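You operate a simulated robot arm through the tools that you are given. There is no shell and no other tool. Be economical: measure what you need, move in short steps, check, and stop when the job is done.

Carry out the task below with a simulated robot arm. There is one attempt and no reset: what you move stays moved.

TASK
Clear the smudge off the sliding door with the purple wiper.
Fine: first bring the wiper from the towel shelf to the bar's ladder end; shut and latch the door, wipe, lay the wiper there again. What is to be rubbed or washed off counts as gone when no trace of it is left.
Where things are to end (x, y in the base frame): purple wiper within 0.06 m of [0.48, -0.12].
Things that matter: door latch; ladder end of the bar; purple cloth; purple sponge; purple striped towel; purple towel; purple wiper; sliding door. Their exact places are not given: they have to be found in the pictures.

The check looks at the end state, three seconds after you hand in, the way a careful person would. Anything else that was tipped, shoved, dropped, spilled or broken makes it a failure. Flat cloth is picked up by pressing the open fingertips on it (5 to 10 N) and closing them slowly along it; thin cloth reads only 2 to 8 mm in the jaws.

THE ROBOT
A 7-joint arm with a two-finger parallel gripper on a trunk, on a base that drives. Base frame: it is fixed to the floor where the robot stands at the start and does not move with it; the origin is under the middle of the robot, x ahead of it, y to its left, z up; the surface under the hand at the start is at about z = 1.02. Lengths are in m, angles in degrees, forces in N, time in s.
With the tool pointing down near the work surface it reaches from about 0.32 to 0.74 m from the robot's upright axis, wherever it stands. Its first joint turns from -115.0 to 115.0 degrees. Places, roughly: door latch [-0.5, -1.2, 1.1]; ladder end of the bar [0.6, -0.1, 1]; purple cloth [0, -1.25, 1]; purple sponge [-0.25, -1.25, 1]; purple striped towel [0, -1.25, 1.25]; purple towel [-0.25, -1.25, 1]; purple wiper [-0.25, -1.25, 1]; sliding door [-0.7, -1.2, 1]. Payload 3.91 kg.
The TCP is the grasp point between the finger pads, 0.03 m short of the fingertips. In the tool frame z runs along the fingers and y along their closing line. Largest opening 0.11 m; finger width 0.02, thickness 0.01; the body of the gripper, 0.048 by 0.112 m, starts 0.055 m behind the TCP.
Orientation is that of the tool frame in the base frame, as a unit quaternion [w, x, y, z]. With the fingers straight down and closing along the base's y, the tool's x points along the base's -x, its y along +y and its z along -z.

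THE INTERFACE
- The arm moves only by the tool drive_tool. Its arguments are lists of equal length, an entry for each row: "claw": the gripper command, from -1 (fully open) to 1 (shut), values between in proportion; "xyz": the shift along the base's x, y, z in m, a list of three; "delta_rot": the turn, a rotation vector about the base's x, y, z in degrees, a list of three. In form: {"claw": [claw, ...], "xyz": [[dx, dy, dz], ...], "delta_rot": [[ax, ay, az], ...]}. A call has 1 to 20 rows; each row shifts and turns the commanded pose from where the row before left it. Each row takes 0.2 s and may step no farther than 0.05 m and 8.6 degrees from the row before; otherwise, or with a gripper value out of range, the whole call is refused. Where a pose cannot be reached the arm comes as near as it can. A force on the tool above 40 N (or 10 N above the force at the start of the call, whichever is more), or a blocked arm, ends the call early, and 0.2 s more pass. The fingers move at their own pace (about 0.108 m/s each) and stop on an object; they squeeze with about 39 N. The grip force told is the motor's: it shows also when the fingers shut on nothing. Time passes only in rows, and 0.2 s behind the last, so rows that do not move let the fingers close. It gives the time, the measured TCP pose, the force on the tool (base axes), the opening and the grip force at its end, in the units of the frame above (readings bear some noise), with the torque about the TCP (base axes, N m) and any sound that the robot's microphone picked up.
- Cameras (640 x 400 px; columns grow to the right, rows downward): "scene" is now at [0.0127, 0.1131, 1.6423]; the picture's right is [-0.49, -0.87, 0.00], its down [-0.57, 0.32, -0.76] and it looks along [0.66, -0.37, -0.65] (base axes); focal length 279 px, centre (320, 200). "wrist" rides on the gripper at [0.072, 0.017, -0.103] in the tool frame; the picture's right is [-0.23, 0.97, 0.00], its down [-0.76, -0.18, -0.62] and it looks along [-0.61, -0.14, 0.78] (tool axes); focal length 222 px, centre (320, 200).
- get_image(camera): a new picture of that camera. The clock stands still meanwhile.
- move_column(by): slides the trunk up (or, below 0, down) by that many m; the arm and the scene camera ride with it, the base frame stays. It gives what a move gives, with no picture.
- drive_base(legs): drives the robot by 1 to 6 legs, each [ahead, turn to the left] in m and degrees, along the robot's own axes; the way and the turn of a leg run together, so that a leg with both is an arc; at most 1.5 m and 180 degrees a leg. The arm and the cameras ride along, it lands a little off, and it stops where it bumps. It gives what a move gives.
- aim_head(pan, tilt): turns the head with the scene camera to pan (to the left, within 155 degrees either way) and tilt (down, from -29 to 69), counted from straight ahead of the robot. It gives what a move gives.
- probe_pixels(camera, pixels): for up to 12 pixels [column, row] of the newest picture of that camera ("zoom" is the newest enlarged one), the place [x, y, z] in the base frame of the surface seen there, good to about 0.003 m. The clock stands still meanwhile.
- close_up(camera, box): a new picture of the part [left, top, right, bottom] of that camera's present view, enlarged. The clock stands still meanwhile.
- hand_in(): hands the job in; it is judged then, once.

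Keep the steps short. Do not move on a guess: measure, check each grasp and each placing, and mend mistakes. In all there are 80 turns and 60 pictures (those below and enlarged ones count). Leave the gripper open and the arm clear of the work at the hand-in unless told otherwise, and finish with a single line.

The tools are called after ">>>" as a command line: name --argument value ..., lists and objects as JSON in quotes. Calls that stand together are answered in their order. drive_tool: Moves the arm, as the interface text tells. Its arguments: {"type":"object","properties":{"claw":{"type":"array","items":{"type":"number"}},"xyz":{"type":"array","items":{"type":"array","items":{"type":"number"}}},"delta_rot":{"type":"array","items":{"type":"array","items":{"type":"number"}}}},"required":["claw","xyz","delta_rot"]} The other tools are called the same way: move_column (by) slides the trunk up or down; drive_base (legs) drives the base; aim_head (pan, tilt) turns the head that bears the scene camera; get_image (camera) takes a picture; probe_pixels (camera, pixels) gives the place of the surface under pixels of a picture; close_up (camera, box) takes an enlarged picture of a part of a camera's view; hand_in () hands the job in.

At the start:

```text
t: 0.0
tool_pos: [0.3978, 0.0051, 1.3276]
orientation: [0.0, -0.003, 1.0, 0.0]
ft_force: [0.1, 0.5, -0.6]
torque: [0.01, 0.02, -0.02]
width: 0.11
grip_force: 0.0
trunk travel left (down, up): [-0.75, 0.24]
robot x, y, heading: [0.0003, 0.0021, 0.1]
head pan, tilt: [-29.3, 40.7]
```

scene: 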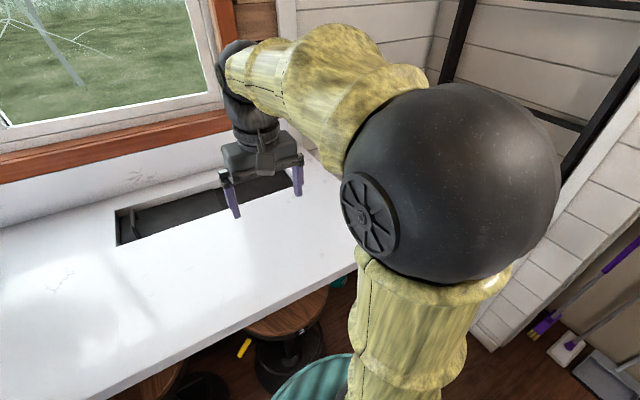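
wrist: 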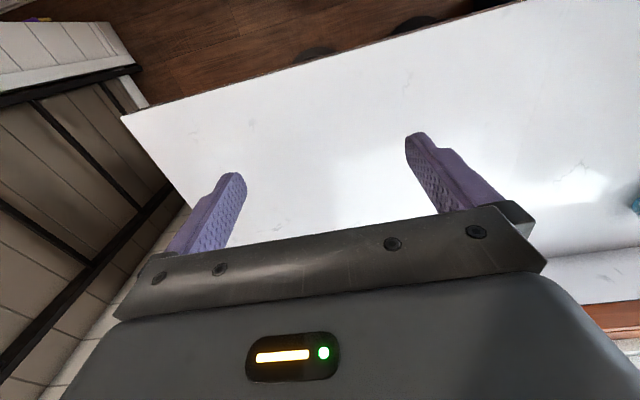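

The bar lies ahead; the shelf and door should be to the right and behind. I turn the head to the right and take a picture.

>>> aim_head --pan -100 --tilt 25

>>> get_image --camera "scene"

```text
t: 1.4
tool_pos: [0.3985, 0.0051, 1.3269]
orientation: [0.0, -0.004, 1.0, 0.0]
ft_force: [-0.9, 0.7, 0.1]
torque: [-0.01, -0.03, 0.01]
width: 0.1102
grip_force: 0.1
trunk travel left (down, up): [-0.75, 0.24]
robot x, y, heading: [0.0048, 0.0007, 0.1]
head pan, tilt: [-100.0, 25.0]
```

```text
57 pictures are left
```

scene: 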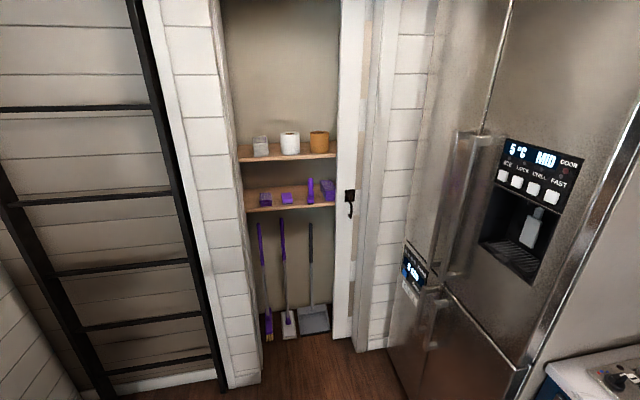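

The closet niche holds two shelves, with a sliding door partly open at its right. I enlarge the shelf and the door.

>>> close_up --camera "scene" --box '[220, 120, 380, 220]'

>>> probe_pixels --camera "scene" --pixels '[[264, 200], [287, 198], [310, 192], [328, 188], [255, 208], [330, 204], [349, 196], [350, 213], [338, 100], [357, 100], [230, 150], [346, 330]]'

```text
4.00 times, centred on (300, 170) of scene
```

zoom: 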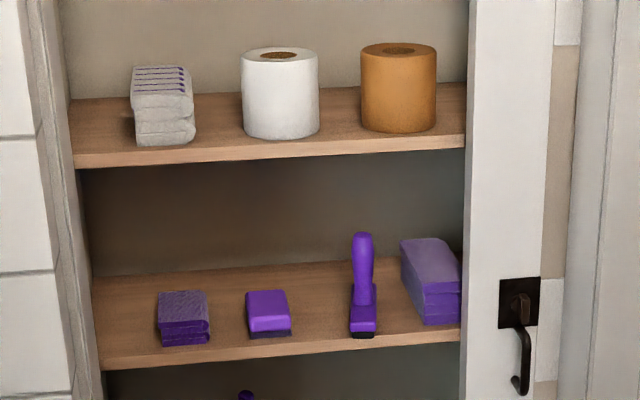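

```text
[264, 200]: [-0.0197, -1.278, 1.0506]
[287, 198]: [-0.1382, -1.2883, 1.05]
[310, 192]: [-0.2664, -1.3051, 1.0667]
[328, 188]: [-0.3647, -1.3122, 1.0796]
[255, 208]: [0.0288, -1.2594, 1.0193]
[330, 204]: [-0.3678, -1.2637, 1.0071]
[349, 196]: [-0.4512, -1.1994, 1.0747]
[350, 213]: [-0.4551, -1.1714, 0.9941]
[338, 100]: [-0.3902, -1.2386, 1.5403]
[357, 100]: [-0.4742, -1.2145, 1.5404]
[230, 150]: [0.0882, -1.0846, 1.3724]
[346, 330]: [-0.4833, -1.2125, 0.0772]
```

The wiper stands upright at about (-0.265, -1.305), and the door's free edge is near x = -0.40. Before driving I check the ladder, the fridge, the wiper details and the bar end.

>>> probe_pixels --camera "zoom" --pixels '[[362, 240], [363, 262], [365, 300], [362, 325], [375, 325], [352, 325], [405, 250], [425, 310], [270, 320], [280, 155], [520, 300], [522, 375]]'

>>> probe_pixels --camera "scene" --pixels '[[155, 100], [180, 190], [60, 270], [110, 390], [220, 385], [255, 375], [440, 200], [480, 100], [400, 300], [365, 345], [310, 360], [560, 300]]'

>>> aim_head --pan -50 --tilt 50

>>> get_image --camera "scene"

```text
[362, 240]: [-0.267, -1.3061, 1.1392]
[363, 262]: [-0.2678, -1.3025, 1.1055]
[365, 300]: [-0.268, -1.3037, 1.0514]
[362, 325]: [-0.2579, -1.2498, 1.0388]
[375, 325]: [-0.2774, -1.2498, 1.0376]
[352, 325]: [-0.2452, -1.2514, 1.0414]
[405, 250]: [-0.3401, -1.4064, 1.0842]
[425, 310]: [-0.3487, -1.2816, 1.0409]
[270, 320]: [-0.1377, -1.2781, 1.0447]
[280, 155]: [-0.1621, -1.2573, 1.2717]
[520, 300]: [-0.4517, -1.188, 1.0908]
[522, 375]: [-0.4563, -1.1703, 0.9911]
```

```text
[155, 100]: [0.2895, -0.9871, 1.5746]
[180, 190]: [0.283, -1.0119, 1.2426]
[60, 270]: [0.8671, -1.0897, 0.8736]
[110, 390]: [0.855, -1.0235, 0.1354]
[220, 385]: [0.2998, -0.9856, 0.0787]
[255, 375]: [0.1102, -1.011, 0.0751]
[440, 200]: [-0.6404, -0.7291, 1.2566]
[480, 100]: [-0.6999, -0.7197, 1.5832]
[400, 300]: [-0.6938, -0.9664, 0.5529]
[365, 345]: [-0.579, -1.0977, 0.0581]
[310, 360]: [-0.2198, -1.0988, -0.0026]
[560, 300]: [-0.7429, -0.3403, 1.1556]
```

```text
t: 2.6
tool_pos: [0.3992, 0.0047, 1.3269]
orientation: [0.001, -0.004, 1.0, 0.0]
ft_force: [0.3, -0.3, -0.5]
torque: [0.0, -0.02, 0.02]
width: 0.1099
grip_force: 0.1
trunk travel left (down, up): [-0.75, 0.24]
robot x, y, heading: [-0.0059, 0.0024, 0.0]
head pan, tilt: [-50.0, 50.0]
```

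```text
55 pictures are left
```

scene: 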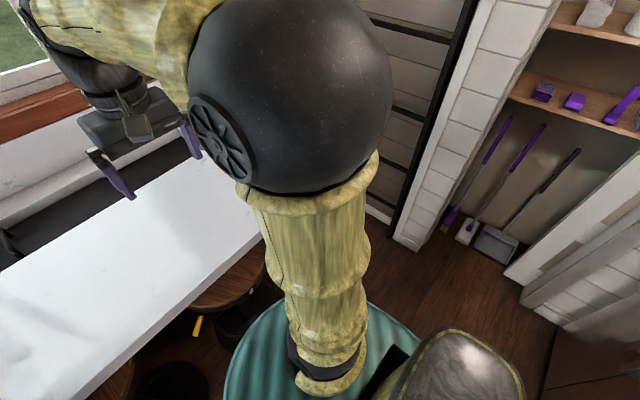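

I see the round base, the bar edge and the closet. I measure the base rim and the bar end for clearance.

>>> probe_pixels --camera "scene" --pixels '[[225, 380], [415, 335], [266, 245], [120, 335], [255, 210], [200, 215], [205, 290], [515, 375], [545, 310], [260, 335], [180, 380], [410, 370]]'

>>> aim_head --pan -150 --tilt 45

>>> get_image --camera "scene"

```text
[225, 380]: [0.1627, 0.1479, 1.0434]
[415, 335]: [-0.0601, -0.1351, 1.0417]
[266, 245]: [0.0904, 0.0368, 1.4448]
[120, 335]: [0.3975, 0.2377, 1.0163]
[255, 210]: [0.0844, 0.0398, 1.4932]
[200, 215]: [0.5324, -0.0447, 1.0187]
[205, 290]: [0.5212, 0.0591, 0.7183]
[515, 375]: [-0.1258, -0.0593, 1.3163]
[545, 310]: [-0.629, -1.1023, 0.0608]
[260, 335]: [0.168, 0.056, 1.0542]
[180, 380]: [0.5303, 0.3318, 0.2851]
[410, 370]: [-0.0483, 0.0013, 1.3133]
```

```text
t: 4.4
tool_pos: [0.3996, 0.0042, 1.3276]
orientation: [0.0, -0.004, 1.0, -0.001]
ft_force: [0.0, -0.1, 0.8]
torque: [-0.03, 0.01, 0.01]
width: 0.1099
grip_force: 0.0
trunk travel left (down, up): [-0.75, 0.24]
robot x, y, heading: [0.0015, 0.0018, -0.0]
head pan, tilt: [-150.0, 45.0]
```

```text
54 pictures are left
```

scene: 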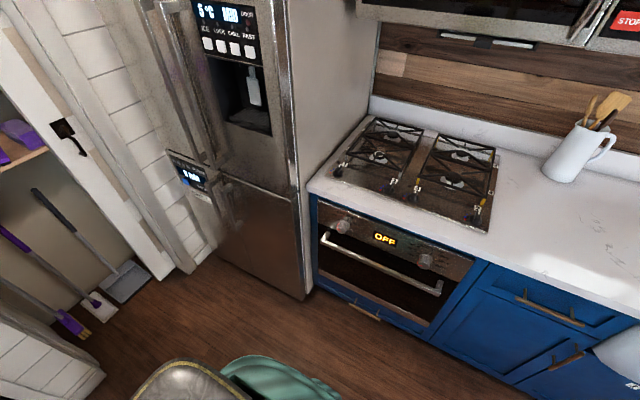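

The way back and the corridor are free (fridge and counter fronts at x about -0.65). I back up 0.2 m, turn right 90°, and go ahead 0.35 m, leaving distance to set the wrist horizontal.

>>> drive_base --legs '[[-0.2, 0], [0, -90], [0.35, 0]]'

>>> aim_head --pan 0 --tilt 35

>>> get_image --camera "scene"

```text
t: 13.9
tool_pos: [-0.22, -0.7484, 1.3278]
orientation: [0.0, 0.716, 0.698, 0.001]
ft_force: [0.9, -0.5, -0.4]
torque: [-0.03, -0.03, 0.02]
width: 0.11
grip_force: 0.1
trunk travel left (down, up): [-0.75, 0.24]
robot x, y, heading: [-0.2094, -0.3482, -91.8]
head pan, tilt: [-150.0, 45.0]
```

```text
t: 16.3
tool_pos: [-0.2187, -0.7478, 1.3275]
orientation: [0.001, 0.715, 0.699, 0.0]
ft_force: [-0.3, -0.6, -0.3]
torque: [0.01, 0.01, 0.0]
width: 0.11
grip_force: 0.2
trunk travel left (down, up): [-0.75, 0.24]
robot x, y, heading: [-0.2102, -0.3508, -91.8]
head pan, tilt: [0.0, 35.0]
```

```text
53 pictures are left
```

scene: 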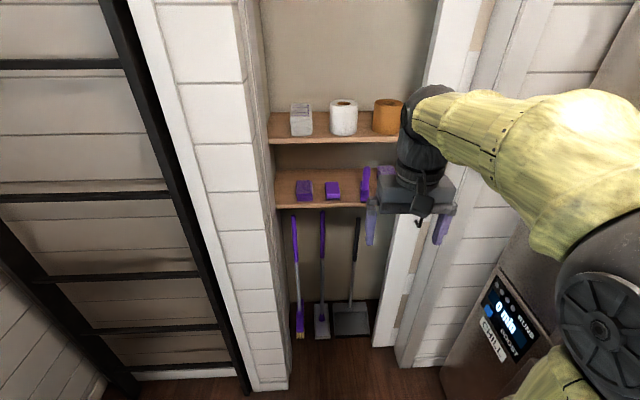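

The arm hangs at right of the wiper in view. I swing the tool to point to the closet (-y), moving forward and a bit down at once.

>>> drive_tool --claw '[-1, -1, -1, -1, -1, -1, -1, -1, -1, -1, -1, -1]' --xyz '[[0, -0.017, -0.01], [0, -0.017, -0.01], [0, -0.017, -0.01], [0, -0.017, -0.01], [0, -0.017, -0.01], [0, -0.017, -0.01], [0, -0.017, -0.01], [0, -0.017, -0.01], [0, -0.017, -0.01], [0, -0.017, -0.01], [0, -0.017, -0.01], [0, -0.017, -0.01]]' --delta_rot '[[-7.5, 0, 0], [-7.5, 0, 0], [-7.5, 0, 0], [-7.5, 0, 0], [-7.5, 0, 0], [-7.5, 0, 0], [-7.5, 0, 0], [-7.5, 0, 0], [-7.5, 0, 0], [-7.5, 0, 0], [-7.5, 0, 0], [-7.5, 0, 0]]'

>>> get_image --camera "scene"

>>> get_image --camera "wrist"

```text
t: 18.9
tool_pos: [-0.2225, -0.9492, 1.2088]
orientation: [0.506, 0.507, 0.493, -0.493]
ft_force: [0.7, 0.4, 0.0]
torque: [-0.01, -0.03, -0.03]
width: 0.1099
grip_force: 0.0
out of reach, approached as far as the arm can: row 7
trunk travel left (down, up): [-0.75, 0.24]
robot x, y, heading: [-0.2136, -0.3501, -91.7]
head pan, tilt: [0.0, 35.0]
```

```text
52 pictures are left
```

scene: 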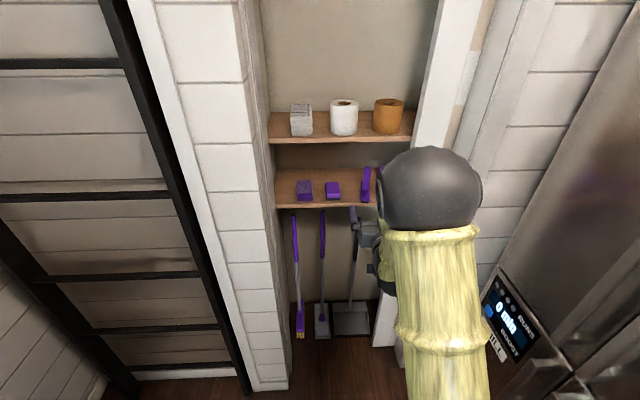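

```text
51 pictures are left
```

wrist: 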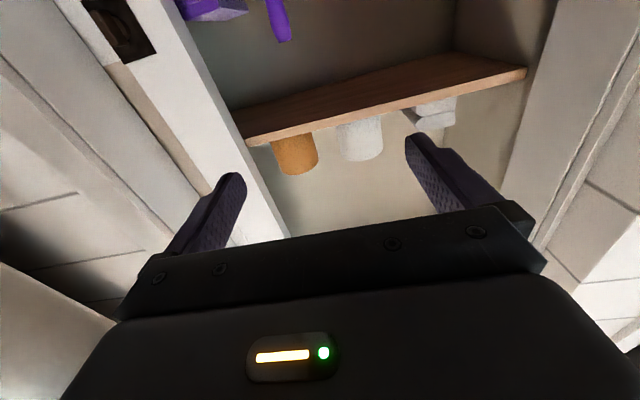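

The tool is horizontal at (-0.222, -0.949, 1.209). I lower to z 1.10, shift to x ≈ -0.26, and set the fingers to about 0.06 m so they clear the towel.

>>> drive_tool --claw '[-0.2, -0.2, -0.2, -0.2, -0.2]' --xyz '[[-0.007, 0, -0.022], [-0.007, 0, -0.022], [-0.007, 0, -0.022], [-0.007, 0, -0.022], [-0.007, 0, -0.021]]' --delta_rot '[[0, 0, 0], [0, 0, 0], [0, 0, 0], [0, 0, 0], [0, 0, 0]]'

>>> drive_base --legs '[[0.24, 0]]'

>>> get_image --camera "wrist"

>>> get_image --camera "scene"

```text
t: 20.1
tool_pos: [-0.2566, -0.9491, 1.0976]
orientation: [0.506, 0.506, 0.494, -0.494]
ft_force: [0.3, -1.0, -0.2]
torque: [0.0, -0.02, -0.04]
width: 0.0662
grip_force: 0.0
trunk travel left (down, up): [-0.75, 0.24]
robot x, y, heading: [-0.2117, -0.3496, -91.8]
head pan, tilt: [0.0, 35.0]
```

```text
t: 22.1
tool_pos: [-0.27, -1.1857, 1.0988]
orientation: [0.503, 0.509, 0.492, -0.496]
ft_force: [-0.2, -0.1, 0.0]
torque: [0.01, -0.01, 0.01]
width: 0.0659
grip_force: 0.1
trunk travel left (down, up): [-0.75, 0.24]
robot x, y, heading: [-0.219, -0.5859, -92.4]
head pan, tilt: [0.0, 35.0]
```

```text
50 pictures are left
```

wrist: 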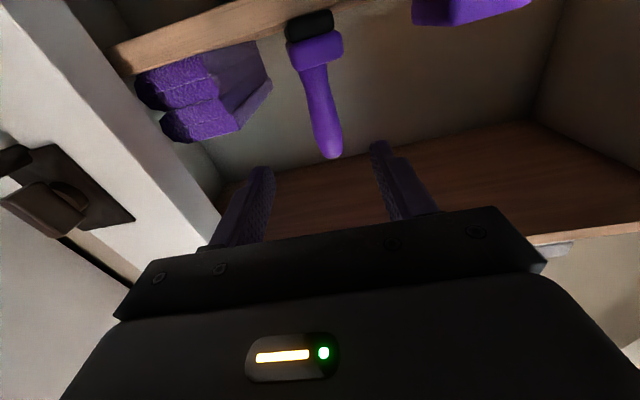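

```text
49 pictures are left
```

scene: 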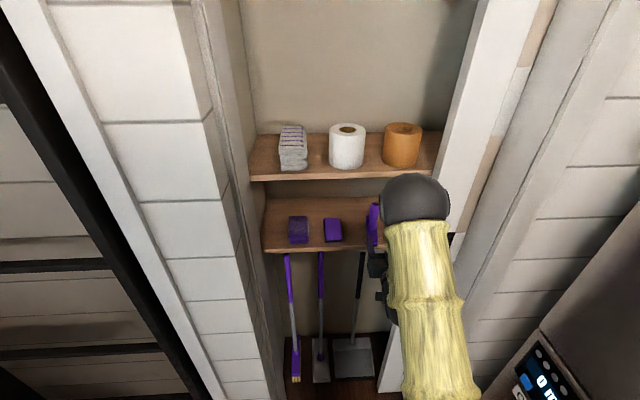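

The wiper sits between the fingers in the (upside down) wrist picture. I measure its handle and base.

>>> probe_pixels --camera "wrist" --pixels '[[330, 150], [320, 110], [312, 75], [314, 48], [310, 25], [292, 55], [340, 45], [265, 90], [240, 120], [415, 20], [300, 215], [125, 60]]'

```text
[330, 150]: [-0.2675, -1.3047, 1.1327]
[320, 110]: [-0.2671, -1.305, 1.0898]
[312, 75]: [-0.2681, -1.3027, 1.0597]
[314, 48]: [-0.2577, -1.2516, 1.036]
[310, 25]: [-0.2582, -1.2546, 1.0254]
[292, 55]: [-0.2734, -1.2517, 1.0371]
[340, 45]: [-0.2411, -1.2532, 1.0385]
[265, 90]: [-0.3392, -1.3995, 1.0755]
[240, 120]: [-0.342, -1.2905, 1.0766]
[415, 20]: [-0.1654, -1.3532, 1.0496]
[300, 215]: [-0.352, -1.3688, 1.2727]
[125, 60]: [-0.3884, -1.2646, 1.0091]
```

Handle centre is about (-0.268, -1.315); TCP is at x -0.270, z 1.099. I advance 0.127 m in short steps.

>>> drive_tool --claw '[-0.2, -0.2, -0.2, -0.2, -0.2, -0.2, -0.2]' --xyz '[[0.0003, -0.02, 0], [0.0003, -0.02, 0], [0.0003, -0.02, 0], [0.0003, -0.02, 0], [0.0003, -0.02, 0], [0, -0.015, 0], [0, -0.012, 0]]' --delta_rot '[[0, 0, 0], [0, 0, 0], [0, 0, 0], [0, 0, 0], [0, 0, 0], [0, 0, 0], [0, 0, 0]]'

>>> get_image --camera "wrist"

```text
t: 23.7
tool_pos: [-0.269, -1.312, 1.0979]
orientation: [0.504, 0.509, 0.491, -0.496]
ft_force: [-0.8, -0.2, 0.1]
torque: [-0.04, 0.0, -0.02]
width: 0.066
grip_force: 0.2
trunk travel left (down, up): [-0.75, 0.24]
robot x, y, heading: [-0.219, -0.5876, -92.1]
head pan, tilt: [0.0, 35.0]
```

```text
48 pictures are left
```

wrist: 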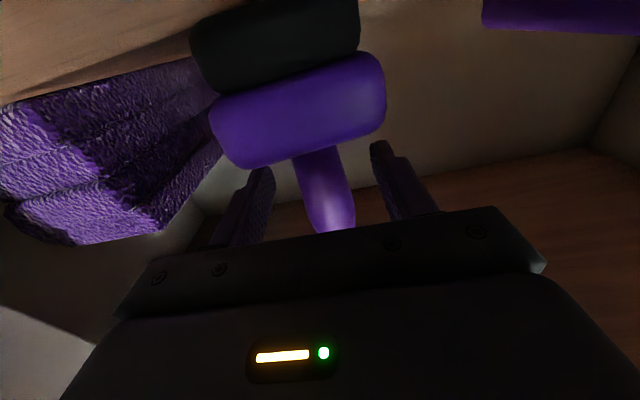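

The handle is between the pads. I close and let the grip settle.

>>> drive_tool --claw '[0.2, 0.6, 1, 1, 1]' --xyz '[[0, 0, 0], [0, 0, 0], [0, 0, 0], [0, 0, 0], [0, 0, 0]]' --delta_rot '[[0, 0, 0], [0, 0, 0], [0, 0, 0], [0, 0, 0], [0, 0, 0]]'

```text
t: 24.9
tool_pos: [-0.2692, -1.3116, 1.0967]
orientation: [0.503, 0.509, 0.491, -0.496]
ft_force: [-0.9, -0.2, 0.5]
torque: [-0.02, 0.09, -0.01]
width: 0.0281
grip_force: 39.6
trunk travel left (down, up): [-0.75, 0.24]
robot x, y, heading: [-0.2183, -0.5838, -92.2]
head pan, tilt: [0.0, 35.0]
```

The handle is gripped at 28 mm. I lift 3 cm and draw back 0.16 m.

>>> drive_tool --claw '[1, 1, 1, 1, 1, 1, 1, 1, 1, 1]' --xyz '[[0, 0, 0.015], [0, 0, 0.015], [0, 0.02, 0], [0, 0.02, 0], [0, 0.02, 0], [0, 0.02, 0], [0, 0.02, 0], [0, 0.02, 0], [0, 0.02, 0], [0, 0.02, 0]]' --delta_rot '[[0, 0, 0], [0, 0, 0], [0, 0, 0], [0, 0, 0], [0, 0, 0], [0, 0, 0], [0, 0, 0], [0, 0, 0], [0, 0, 0], [0, 0, 0]]'

>>> get_image --camera "wrist"

```text
t: 27.1
tool_pos: [-0.2665, -1.1521, 1.1276]
orientation: [0.503, 0.508, 0.492, -0.497]
ft_force: [0.4, -0.1, -1.1]
torque: [0.0, 0.05, 0.02]
width: 0.0281
grip_force: 38.8
trunk travel left (down, up): [-0.75, 0.24]
robot x, y, heading: [-0.2197, -0.5877, -92.2]
head pan, tilt: [0.0, 35.0]
```

```text
47 pictures are left
```

wrist: 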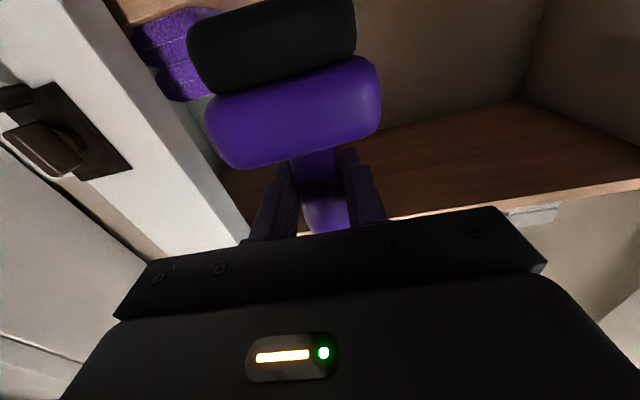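

The wiper is held upright. I raise 7 cm, then back up and turn to the bar.

>>> drive_tool --claw '[1, 1, 1, 1]' --xyz '[[0, 0.02, 0.018], [0, 0.02, 0.018], [0, 0.02, 0.018], [0, 0.02, 0.018]]' --delta_rot '[[0, 0, 0], [0, 0, 0], [0, 0, 0], [0, 0, 0]]'

>>> drive_base --legs '[[-0.49, 0], [0, 92]]'

>>> aim_head --pan 0 --tilt 45

>>> get_image --camera "scene"

>>> get_image --camera "wrist"

```text
t: 28.1
tool_pos: [-0.2771, -1.1259, 1.2057]
orientation: [0.503, 0.509, 0.491, -0.497]
ft_force: [-0.3, -1.1, -0.6]
torque: [0.04, -0.03, -0.02]
width: 0.0279
grip_force: 38.9
out of reach, approached as far as the arm can: row 2, 3, 4
trunk travel left (down, up): [-0.75, 0.24]
robot x, y, heading: [-0.2188, -0.5852, -92.4]
head pan, tilt: [0.0, 35.0]
```

```text
t: 37.0
tool_pos: [0.3416, -0.1548, 1.2049]
orientation: [0.707, 0.008, 0.707, 0.009]
ft_force: [-0.3, 0.9, -1.4]
torque: [0.02, 0.01, 0.02]
width: 0.0277
grip_force: 39.2
trunk travel left (down, up): [-0.75, 0.24]
robot x, y, heading: [-0.1952, -0.102, -1.6]
head pan, tilt: [0.0, 35.0]
```

```text
t: 37.7
tool_pos: [0.3414, -0.1544, 1.2062]
orientation: [0.707, 0.008, 0.707, 0.009]
ft_force: [0.7, -0.4, -1.0]
torque: [0.03, 0.04, 0.02]
width: 0.0278
grip_force: 39.1
trunk travel left (down, up): [-0.75, 0.24]
robot x, y, heading: [-0.1955, -0.0999, -1.8]
head pan, tilt: [0.0, 45.0]
```

```text
46 pictures are left
```

scene: 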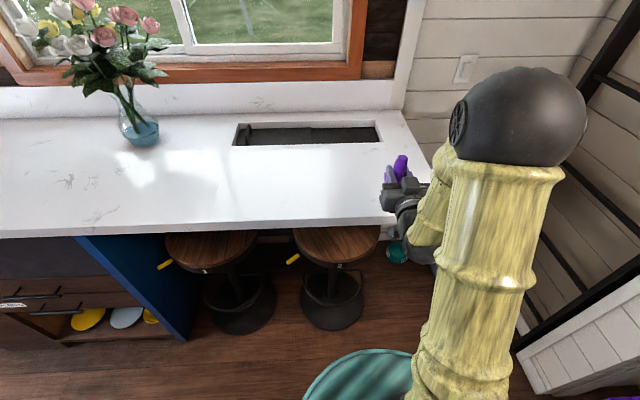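

```text
45 pictures are left
```

wrist: 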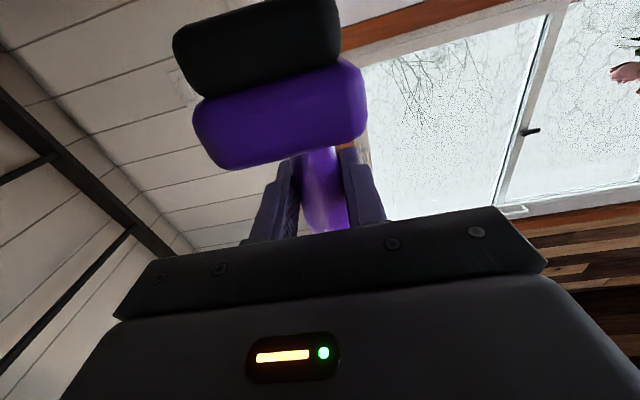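

The wiper is over the bar's near corner. I measure the bar's end corner and edges, the slot, and the pad's underside.

>>> probe_pixels --camera "scene" --pixels '[[300, 215], [375, 213], [395, 112], [420, 150], [430, 175], [380, 140], [236, 144], [340, 180], [400, 165]]'

>>> probe_pixels --camera "wrist" --pixels '[[200, 65], [270, 40], [310, 75], [230, 95], [215, 130], [320, 200]]'

```text
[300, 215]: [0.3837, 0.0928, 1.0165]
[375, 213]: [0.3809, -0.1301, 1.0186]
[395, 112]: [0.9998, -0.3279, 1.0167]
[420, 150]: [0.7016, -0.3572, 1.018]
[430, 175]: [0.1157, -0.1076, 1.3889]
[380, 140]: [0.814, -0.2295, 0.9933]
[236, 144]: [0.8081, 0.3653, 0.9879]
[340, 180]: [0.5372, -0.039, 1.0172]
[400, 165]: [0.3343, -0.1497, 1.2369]
```

```text
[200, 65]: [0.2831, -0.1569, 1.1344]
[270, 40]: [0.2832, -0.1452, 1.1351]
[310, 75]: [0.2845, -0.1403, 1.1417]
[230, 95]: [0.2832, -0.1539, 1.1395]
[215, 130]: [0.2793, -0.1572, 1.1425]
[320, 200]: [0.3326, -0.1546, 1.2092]
```

Bar top is z≈1.018, front edge x≈0.37, end y≈-0.36. I drive ahead 0.1 m, then move the wiper over (0.48, -0.12).

>>> drive_base --legs '[[0.1, 0]]'

```text
t: 38.9
tool_pos: [0.4447, -0.1563, 1.203]
orientation: [0.706, 0.007, 0.708, 0.009]
ft_force: [1.0, -0.3, -1.3]
torque: [-0.03, -0.01, -0.02]
width: 0.0281
grip_force: 39.7
trunk travel left (down, up): [-0.75, 0.24]
robot x, y, heading: [-0.0963, -0.1044, -1.4]
head pan, tilt: [0.0, 45.0]
```

Now shift to x 0.48, y -0.12 and go down to z 1.115.

>>> drive_tool --claw '[1, 1, 1, 1, 1, 1]' --xyz '[[0.006, 0.006, -0.01], [0.006, 0.006, -0.01], [0.006, 0.006, -0.015], [0.006, 0.006, -0.018], [0.006, 0.006, -0.018], [0.006, 0.006, -0.017]]' --delta_rot '[[0, 0, 0], [0, 0, 0], [0, 0, 0], [0, 0, 0], [0, 0, 0], [0, 0, 0]]'

>>> get_image --camera "wrist"

```text
t: 40.3
tool_pos: [0.4796, -0.121, 1.1163]
orientation: [0.707, 0.008, 0.707, 0.009]
ft_force: [0.1, 0.7, -0.7]
torque: [-0.02, -0.01, 0.0]
width: 0.028
grip_force: 39.2
trunk travel left (down, up): [-0.75, 0.24]
robot x, y, heading: [-0.095, -0.1025, -1.7]
head pan, tilt: [0.0, 45.0]
```

```text
44 pictures are left
```

wrist: 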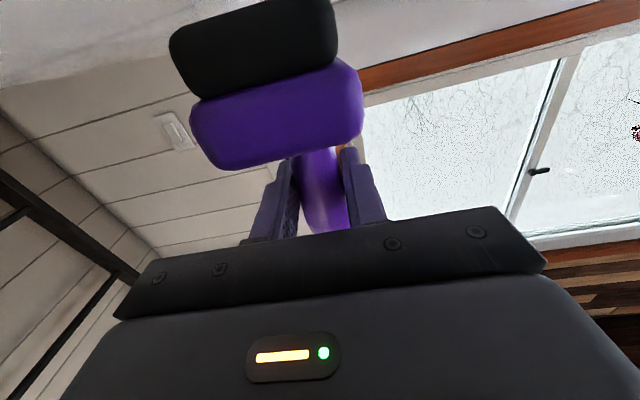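

Still about 1–2 cm above. I lower in 3–4 mm steps, watching the force.

>>> drive_tool --claw '[1, 1, 1, 1]' --xyz '[[0, 0, -0.004], [0, 0, -0.004], [0, 0, -0.004], [0, 0, -0.003]]' --delta_rot '[[0, 0, 0], [0, 0, 0], [0, 0, 0], [0, 0, 0]]'

```text
t: 41.0
tool_pos: [0.4747, -0.1209, 1.1156]
orientation: [0.713, 0.008, 0.701, 0.01]
ft_force: [-12.9, 0.2, 22.1]
torque: [0.33, 3.5, 0.16]
width: 0.0279
grip_force: 38.8
trunk travel left (down, up): [-0.75, 0.24]
robot x, y, heading: [-0.095, -0.1008, -1.8]
head pan, tilt: [0.0, 45.0]
stopped in row 3: the force on the tool passed its limit at 46 N (the readings are from after the stop); the commanded pose is now the measured one
```

Force with a large torque about y: that fits the camera housing (0.1 m behind the TCP, low) touching the bar, not the wiper. I raise, then look for the exact bar edge so the housing can hang in front of it.

>>> drive_tool --claw '[1, 1, 1]' --xyz '[[0, 0, 0.01], [0, 0, 0.01], [-0.02, 0, 0.01]]' --delta_rot '[[0, 0, 0], [0, 0, 0], [0, 0, 0]]'

>>> close_up --camera "scene" --box '[320, 120, 480, 220]'

>>> probe_pixels --camera "zoom" --pixels '[[40, 350], [40, 365], [40, 380], [40, 395], [150, 365], [150, 380], [200, 220], [150, 230]]'

```text
t: 41.8
tool_pos: [0.4582, -0.1207, 1.1429]
orientation: [0.711, 0.009, 0.703, 0.009]
ft_force: [-0.2, -0.6, -1.3]
torque: [0.05, -0.04, -0.01]
width: 0.0281
grip_force: 38.8
trunk travel left (down, up): [-0.75, 0.24]
robot x, y, heading: [-0.0935, -0.1018, -1.7]
head pan, tilt: [0.0, 45.0]
```

```text
4.00 times, centred on (400, 170) of scene
```

zoom: 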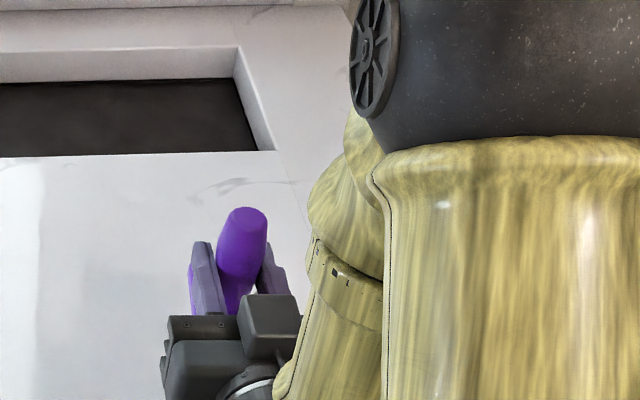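

```text
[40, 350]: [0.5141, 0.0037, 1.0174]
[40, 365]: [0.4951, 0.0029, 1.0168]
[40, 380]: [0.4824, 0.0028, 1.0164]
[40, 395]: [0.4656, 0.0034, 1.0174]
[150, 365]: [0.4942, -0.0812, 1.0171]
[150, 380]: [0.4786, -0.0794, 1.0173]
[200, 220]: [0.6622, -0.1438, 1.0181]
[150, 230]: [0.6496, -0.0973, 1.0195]
```

I tilt the head further down to see the bar's front edge.

>>> aim_head --pan 15 --tilt 60

>>> get_image --camera "scene"

```text
t: 42.6
tool_pos: [0.4595, -0.1213, 1.1427]
orientation: [0.711, 0.009, 0.703, 0.009]
ft_force: [0.2, 0.0, -1.1]
torque: [-0.01, 0.01, 0.02]
width: 0.028
grip_force: 39.0
trunk travel left (down, up): [-0.75, 0.24]
robot x, y, heading: [-0.0936, -0.1051, -1.5]
head pan, tilt: [15.0, 60.0]
```

```text
42 pictures are left
```

scene: 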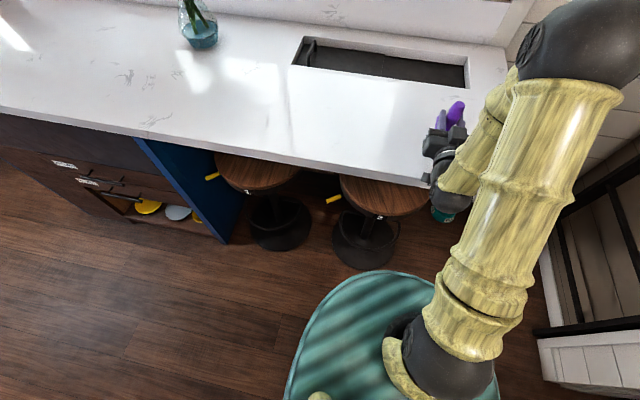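

>>> close_up --camera "scene" --box '[360, 90, 488, 250]'

>>> probe_pixels --camera "scene" --pixels '[[410, 175], [410, 178], [410, 180], [410, 183], [410, 187], [350, 165], [350, 169], [350, 174], [435, 150], [445, 190], [445, 205]]'

```text
2.50 times, centred on (424, 170) of scene
```

zoom: 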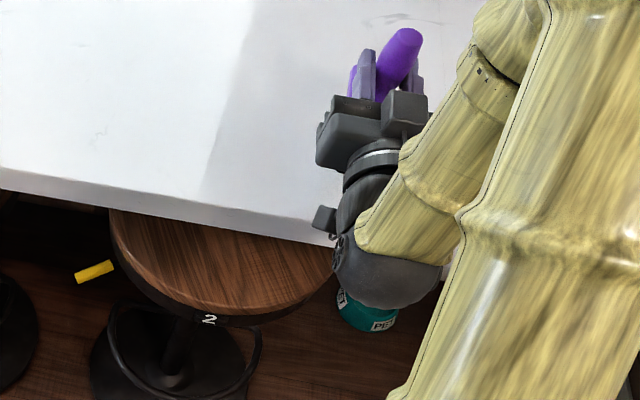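

```text
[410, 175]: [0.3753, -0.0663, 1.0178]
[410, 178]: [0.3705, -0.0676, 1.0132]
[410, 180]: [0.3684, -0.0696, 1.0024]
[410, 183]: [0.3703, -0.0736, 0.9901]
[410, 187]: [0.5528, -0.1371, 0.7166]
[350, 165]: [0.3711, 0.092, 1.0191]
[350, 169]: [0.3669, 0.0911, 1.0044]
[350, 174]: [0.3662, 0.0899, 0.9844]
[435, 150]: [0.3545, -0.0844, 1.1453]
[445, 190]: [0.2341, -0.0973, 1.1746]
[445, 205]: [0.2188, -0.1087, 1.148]
```

Bar edge x≈0.370. At TCP x 0.437 the housing hangs in front of the edge while the wiper base (0.37–0.50) stands on the bar. I move back and lower.

>>> drive_tool --claw '[1, 1, 1, 1, 1, 1, 1]' --xyz '[[-0.011, 0, 0], [-0.011, 0, 0], [0, 0, -0.01], [0, 0, -0.01], [0, 0, -0.01], [0, 0, -0.004], [0, 0, -0.003]]' --delta_rot '[[0, 0.3, 0], [0, 0.3, 0], [0, 0, 0], [0, 0, 0], [0, 0, 0], [0, 0, 0], [0, 0, 0]]'

```text
t: 44.2
tool_pos: [0.4501, -0.1223, 1.1047]
orientation: [0.707, 0.008, 0.707, 0.009]
ft_force: [-0.4, 0.3, -1.1]
torque: [-0.03, 0.01, -0.02]
width: 0.0279
grip_force: 38.7
out of reach, approached as far as the arm can: row 2
trunk travel left (down, up): [-0.75, 0.24]
robot x, y, heading: [-0.0992, -0.1004, -1.6]
head pan, tilt: [15.0, 60.0]
```

No contact at z 1.105 now. I lower on in 2–3 mm steps.

>>> drive_tool --claw '[1, 1, 1, 1]' --xyz '[[0, 0, -0.002], [0, 0, -0.002], [0, 0, -0.002], [0, 0, -0.001]]' --delta_rot '[[0, 0, 0], [0, 0, 0], [0, 0, 0], [0, 0, 0]]'

>>> get_image --camera "wrist"

```text
t: 45.2
tool_pos: [0.4496, -0.1226, 1.0979]
orientation: [0.709, 0.008, 0.706, 0.009]
ft_force: [1.3, -1.5, 8.9]
torque: [-0.19, 0.44, 0.08]
width: 0.0281
grip_force: 39.2
trunk travel left (down, up): [-0.75, 0.24]
robot x, y, heading: [-0.0939, -0.1073, -1.7]
head pan, tilt: [15.0, 60.0]
```

```text
40 pictures are left
```

wrist: 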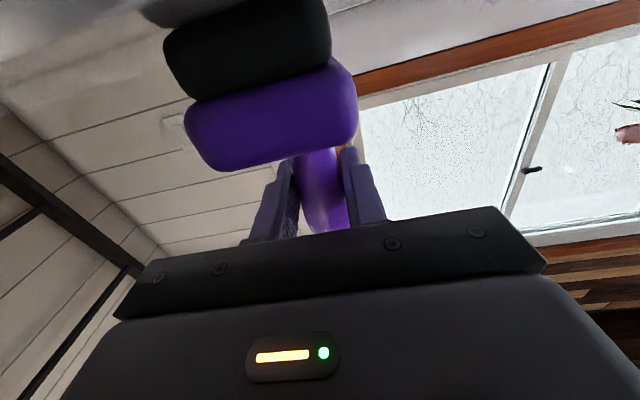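

Contact of 9 N through the wiper's base. I open gently to leave it standing.

>>> drive_tool --claw '[0.45, 0.4, 0.3, 0.1, -0.2, -0.2]' --xyz '[[0, 0, 0], [0, 0, 0], [0, 0, 0], [0, 0, 0], [0, 0, 0], [0, 0, 0]]' --delta_rot '[[0, 0, 0], [0, 0, 0], [0, 0, 0], [0, 0, 0], [0, 0, 0], [0, 0, 0]]'

>>> get_image --camera "wrist"

```text
t: 46.6
tool_pos: [0.4498, -0.1235, 1.0966]
orientation: [0.707, 0.009, 0.707, 0.009]
ft_force: [0.9, -0.1, -0.1]
torque: [-0.01, 0.01, 0.0]
width: 0.0657
grip_force: 0.1
trunk travel left (down, up): [-0.75, 0.24]
robot x, y, heading: [-0.0974, -0.1065, -1.9]
head pan, tilt: [15.0, 60.0]
```

```text
39 pictures are left
```

wrist: 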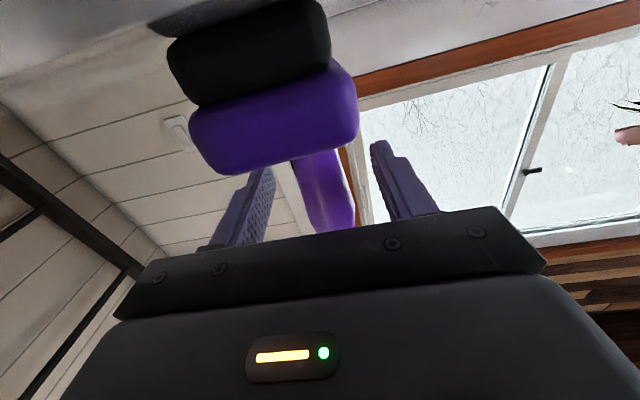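

It stands. I back the base off 0.2 m, straight away from the wiper, and look.

>>> drive_base --legs '[[-0.18, 0]]'

>>> get_image --camera "scene"

```text
t: 48.3
tool_pos: [0.2673, -0.1193, 1.0965]
orientation: [0.707, 0.009, 0.707, 0.009]
ft_force: [0.0, 0.1, -0.1]
torque: [0.03, 0.04, -0.01]
width: 0.0659
grip_force: 0.1
trunk travel left (down, up): [-0.75, 0.24]
robot x, y, heading: [-0.2742, -0.0984, -1.5]
head pan, tilt: [15.0, 60.0]
```

```text
38 pictures are left
```

scene: 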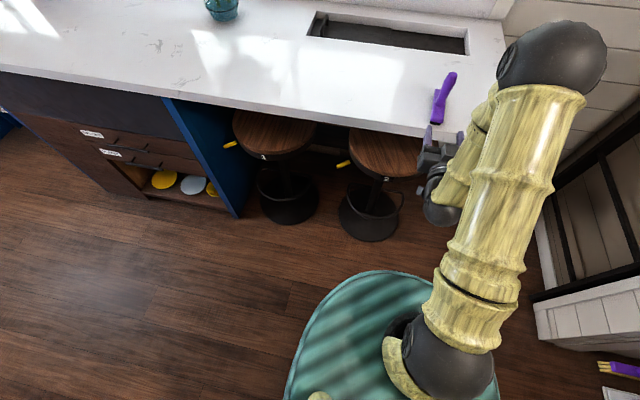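

The wiper stands on the bar. Now I turn back to the closet and look closely at the door hardware.

>>> drive_base --legs '[[0, -89], [0.15, 0]]'

>>> aim_head --pan -8 --tilt 28

>>> get_image --camera "scene"

```text
t: 55.4
tool_pos: [-0.3102, -0.7882, 1.096]
orientation: [0.503, 0.509, 0.491, -0.497]
ft_force: [-0.5, 0.2, -0.3]
torque: [-0.01, -0.02, 0.0]
width: 0.0659
grip_force: 0.1
trunk travel left (down, up): [-0.75, 0.24]
robot x, y, heading: [-0.2829, -0.2439, -92.4]
head pan, tilt: [15.0, 60.0]
```

```text
t: 56.3
tool_pos: [-0.3093, -0.7896, 1.0957]
orientation: [0.503, 0.509, 0.491, -0.497]
ft_force: [-0.2, 0.0, 0.4]
torque: [0.0, -0.02, 0.03]
width: 0.0659
grip_force: 0.1
trunk travel left (down, up): [-0.75, 0.24]
robot x, y, heading: [-0.2832, -0.2436, -92.3]
head pan, tilt: [-8.0, 28.0]
```

```text
37 pictures are left
```

scene: 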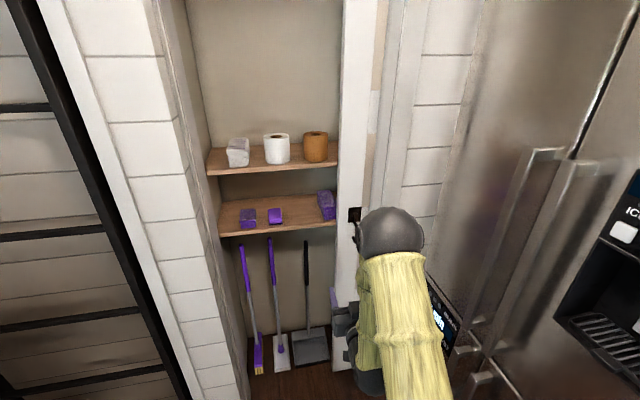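

I enlarge the latch around (355, 215).

>>> close_up --camera "scene" --box '[316, 175, 412, 235]'

>>> get_image --camera "wrist"

```text
6.67 times, centred on (364, 205) of scene
```

zoom: 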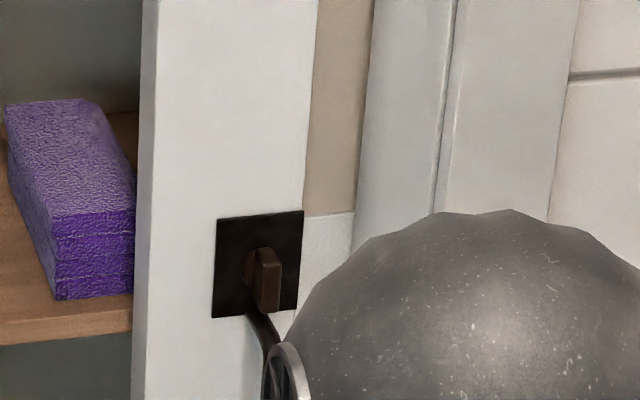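

```text
35 pictures are left
```

wrist: 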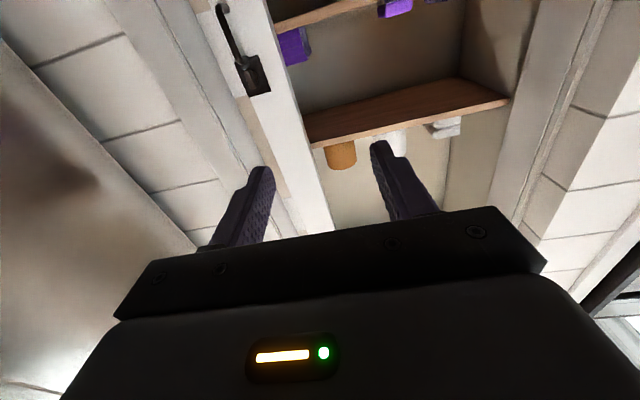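

There is a thumb-turn (vertical blade) on a plate, with a curved pull below. I measure them.

>>> probe_pixels --camera "zoom" --pixels '[[262, 255], [268, 275], [262, 305], [258, 280], [225, 225], [295, 220], [225, 305], [258, 325], [150, 200], [250, 150], [340, 190], [410, 100]]'

>>> probe_pixels --camera "wrist" --pixels '[[248, 62], [241, 62], [238, 45], [222, 8], [228, 30], [246, 75], [258, 85], [275, 120], [235, 120], [190, 60], [215, 5]]'

```text
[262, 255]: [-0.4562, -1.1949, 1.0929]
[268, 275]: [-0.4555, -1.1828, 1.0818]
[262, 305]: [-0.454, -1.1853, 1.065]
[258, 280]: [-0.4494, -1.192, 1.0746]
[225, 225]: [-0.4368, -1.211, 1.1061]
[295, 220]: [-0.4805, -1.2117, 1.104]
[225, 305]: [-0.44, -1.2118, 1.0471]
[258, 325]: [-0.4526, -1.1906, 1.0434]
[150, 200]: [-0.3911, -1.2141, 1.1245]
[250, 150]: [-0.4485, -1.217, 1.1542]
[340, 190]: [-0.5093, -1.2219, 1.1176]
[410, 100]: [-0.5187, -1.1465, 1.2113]
```

```text
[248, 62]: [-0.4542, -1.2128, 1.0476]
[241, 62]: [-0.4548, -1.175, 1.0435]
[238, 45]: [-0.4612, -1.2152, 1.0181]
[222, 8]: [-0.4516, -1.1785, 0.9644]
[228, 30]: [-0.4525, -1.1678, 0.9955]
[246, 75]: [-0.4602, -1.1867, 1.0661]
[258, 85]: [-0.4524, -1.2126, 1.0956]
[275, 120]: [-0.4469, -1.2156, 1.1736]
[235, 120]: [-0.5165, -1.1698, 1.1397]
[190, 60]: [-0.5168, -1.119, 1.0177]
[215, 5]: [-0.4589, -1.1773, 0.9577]
```

Pull bar: x≈-0.455, front y≈-1.168, z 0.955–1.045; door face y≈-1.213; the reveal wall is at x≈-0.517. I drive nearer (to about x -0.21, y -0.56) so that the arm can drag the pull in +x.

>>> drive_base --legs '[[0, 13], [0.31, 0], [0, -11]]'

```text
t: 60.7
tool_pos: [-0.2263, -1.0926, 1.0972]
orientation: [0.514, 0.499, 0.501, -0.486]
ft_force: [0.2, -0.9, -0.3]
torque: [0.01, 0.0, -0.01]
width: 0.066
grip_force: 0.0
trunk travel left (down, up): [-0.75, 0.24]
robot x, y, heading: [-0.2247, -0.5441, -90.1]
head pan, tilt: [-8.0, 28.0]
```

I move the tool in front of the pull: x -0.455, z 0.995, with a slight yaw to keep the gripper body off the reveal.

>>> drive_tool --claw '[-0.2, -0.2, -0.2, -0.2, -0.2, -0.2, -0.2, -0.2]' --xyz '[[-0.0286, 0.002, -0.0127], [-0.0286, 0.002, -0.0127], [-0.0286, 0.002, -0.0127], [-0.0286, 0, -0.0127], [-0.0286, 0, -0.0127], [-0.0286, 0, -0.0127], [-0.0286, 0, -0.0127], [-0.0286, 0, -0.0127]]' --delta_rot '[[0, 0, -1.4], [0, 0, -1.4], [0, 0, -1.4], [0, 0, -1.4], [0, 0, -1.4], [0, 0, -1.4], [0, 0, -1.4], [0, 0, -1.4]]'

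>>> get_image --camera "wrist"

```text
t: 62.5
tool_pos: [-0.4546, -1.085, 0.9942]
orientation: [0.465, 0.545, 0.451, -0.533]
ft_force: [0.1, -0.2, 0.2]
torque: [-0.01, 0.0, 0.0]
width: 0.0661
grip_force: 0.2
trunk travel left (down, up): [-0.75, 0.24]
robot x, y, heading: [-0.2234, -0.5453, -89.8]
head pan, tilt: [-8.0, 28.0]
```

```text
34 pictures are left
```

wrist: 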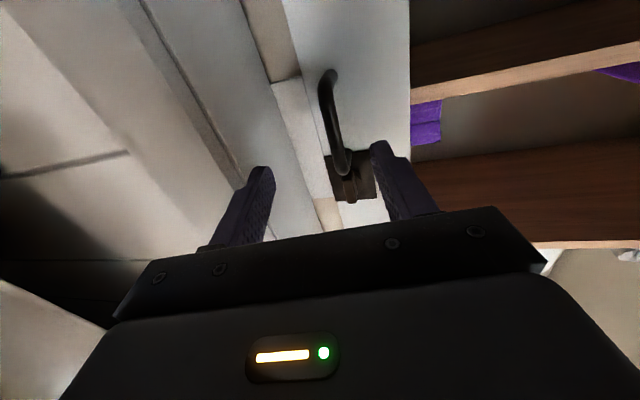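

The pull is between the fingers. I measure it once more from here.

>>> probe_pixels --camera "wrist" --pixels '[[326, 78], [328, 100], [334, 130], [343, 165], [335, 72], [240, 170], [355, 190], [350, 202]]'

```text
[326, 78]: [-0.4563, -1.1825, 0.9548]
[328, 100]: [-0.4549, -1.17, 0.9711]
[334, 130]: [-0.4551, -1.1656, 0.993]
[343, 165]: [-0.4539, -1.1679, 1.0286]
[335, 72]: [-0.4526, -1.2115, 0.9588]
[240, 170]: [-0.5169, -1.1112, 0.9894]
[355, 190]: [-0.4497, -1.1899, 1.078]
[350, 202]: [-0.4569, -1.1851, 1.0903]
```

Advance 0.083 m with the fingers at 5 cm, then close on the pull.

>>> drive_tool --claw '[0.1, 0.1, 0.1, 0.1, 0.1, 0.5, 1, 1, 1]' --xyz '[[0, -0.017, 0], [0, -0.017, 0], [0, -0.017, 0], [0, -0.017, 0], [0, -0.015, 0], [0, 0, 0], [0, 0, 0], [0, 0, 0], [0, 0, 0]]' --delta_rot '[[0, 0, 0], [0, 0, 0], [0, 0, 0], [0, 0, 0], [0, 0, 0], [0, 0, 0], [0, 0, 0], [0, 0, 0], [0, 0, 0]]'

```text
t: 64.5
tool_pos: [-0.4546, -1.1664, 0.9954]
orientation: [0.464, 0.545, 0.45, -0.533]
ft_force: [-5.7, 1.0, 1.1]
torque: [0.29, 0.98, -0.11]
width: 0.0129
grip_force: 45.4
trunk travel left (down, up): [-0.75, 0.24]
robot x, y, heading: [-0.2242, -0.5469, -89.8]
head pan, tilt: [-8.0, 28.0]
```

The pull is gripped (13 mm). I start sliding the door in +x with small steps.

>>> drive_tool --claw '[1, 1, 1, 1, 1, 1]' --xyz '[[0.01, 0, 0], [0.015, 0, 0], [0.02, 0, 0], [0.02, 0, 0], [0.02, 0, 0], [0.02, 0, 0]]' --delta_rot '[[0, 0, 0], [0, 0, 1], [0, 0, 1], [0, 0, 1], [0, 0, 1], [0, 0, 1]]'

>>> get_image --camera "scene"

```text
t: 65.9
tool_pos: [-0.3474, -1.1655, 0.9957]
orientation: [0.49, 0.523, 0.475, -0.511]
ft_force: [4.9, 35.6, 1.7]
torque: [-0.2, 0.9, 0.02]
width: 0.0127
grip_force: 45.0
trunk travel left (down, up): [-0.75, 0.24]
robot x, y, heading: [-0.2227, -0.5442, -89.9]
head pan, tilt: [-8.0, 28.0]
```

```text
33 pictures are left
```

scene: 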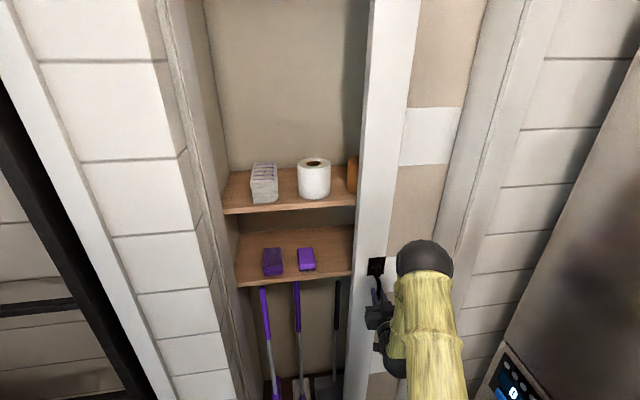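

The door slides with the pull. A 35 N push along y shows; I relax y by 3 mm and continue.

>>> drive_tool --claw '[1, 1, 1, 1, 1, 1, 1]' --xyz '[[0, 0.003, 0], [0.02, 0, 0], [0.02, 0, 0], [0.02, 0, 0], [0.02, 0, 0], [0.02, 0, 0], [0.02, 0, 0]]' --delta_rot '[[0, 0, 0], [0, 0, 1], [0, 0, 1], [0, 0, 1], [0, 0, 1], [0, 0, 1], [0, 0, 1]]'

```text
t: 67.5
tool_pos: [-0.2266, -1.1648, 0.9968]
orientation: [0.515, 0.499, 0.502, -0.484]
ft_force: [1.9, 13.5, -12.1]
torque: [0.56, 0.78, 0.03]
width: 0.0128
grip_force: 45.2
trunk travel left (down, up): [-0.75, 0.24]
robot x, y, heading: [-0.227, -0.5446, -90.0]
head pan, tilt: [-8.0, 28.0]
```

Going well. Continue another 0.12 m.

>>> drive_tool --claw '[1, 1, 1, 1, 1, 1, 1]' --xyz '[[0, 0.001, 0.001], [0.02, 0, 0], [0.02, 0, 0], [0.02, 0, 0], [0.02, 0, 0], [0.02, 0, 0], [0.02, 0, 0]]' --delta_rot '[[0, 0, 0], [0, 0, 1], [0, 0, 1], [0, 0, 1], [0, 0, 1], [0, 0, 1], [0, 0, 1]]'

>>> get_image --camera "scene"

```text
t: 69.1
tool_pos: [-0.1061, -1.1627, 0.9963]
orientation: [0.538, 0.472, 0.527, -0.457]
ft_force: [-0.3, 22.2, -20.2]
torque: [0.21, 0.84, 0.14]
width: 0.0131
grip_force: 45.2
trunk travel left (down, up): [-0.75, 0.24]
robot x, y, heading: [-0.2238, -0.5435, -90.1]
head pan, tilt: [-8.0, 28.0]
```

```text
32 pictures are left
```

scene: 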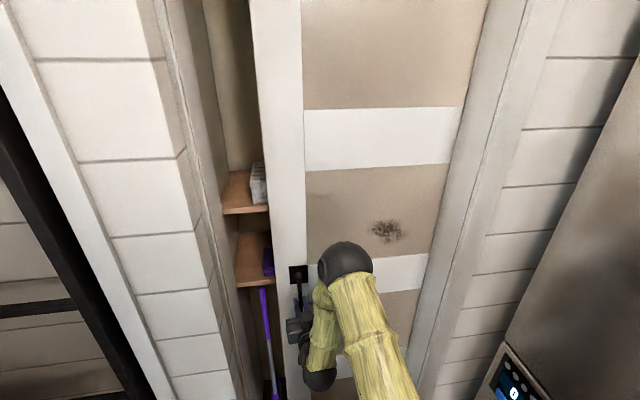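

The smudge shows on the door panel at (387, 230). I continue the slide, easing y and z by a millimetre.

>>> drive_tool --claw '[1, 1, 1, 1, 1, 1]' --xyz '[[0, 0.002, -0.002], [0.02, 0, 0], [0.02, 0, 0], [0.02, 0, 0], [0.02, 0, 0], [0.01, 0, 0]]' --delta_rot '[[0, 0, 0], [0, 0, 0.5], [0, 0, 0.5], [0, 0, 0.5], [0, 0, 0.5], [0, 0, 0.5]]'

>>> get_image --camera "scene"

```text
t: 70.5
tool_pos: [-0.0175, -1.162, 0.9966]
orientation: [0.552, 0.458, 0.535, -0.447]
ft_force: [5.0, -3.1, 16.2]
torque: [-0.21, 0.97, -0.03]
width: 0.0134
grip_force: 44.9
trunk travel left (down, up): [-0.75, 0.24]
robot x, y, heading: [-0.2212, -0.5448, -89.9]
head pan, tilt: [-8.0, 28.0]
```

```text
31 pictures are left
```

scene: 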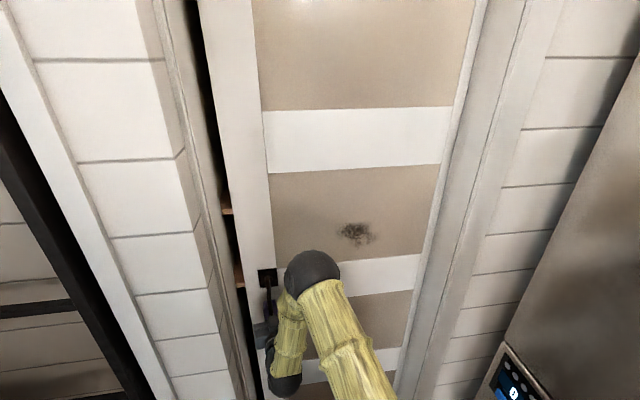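

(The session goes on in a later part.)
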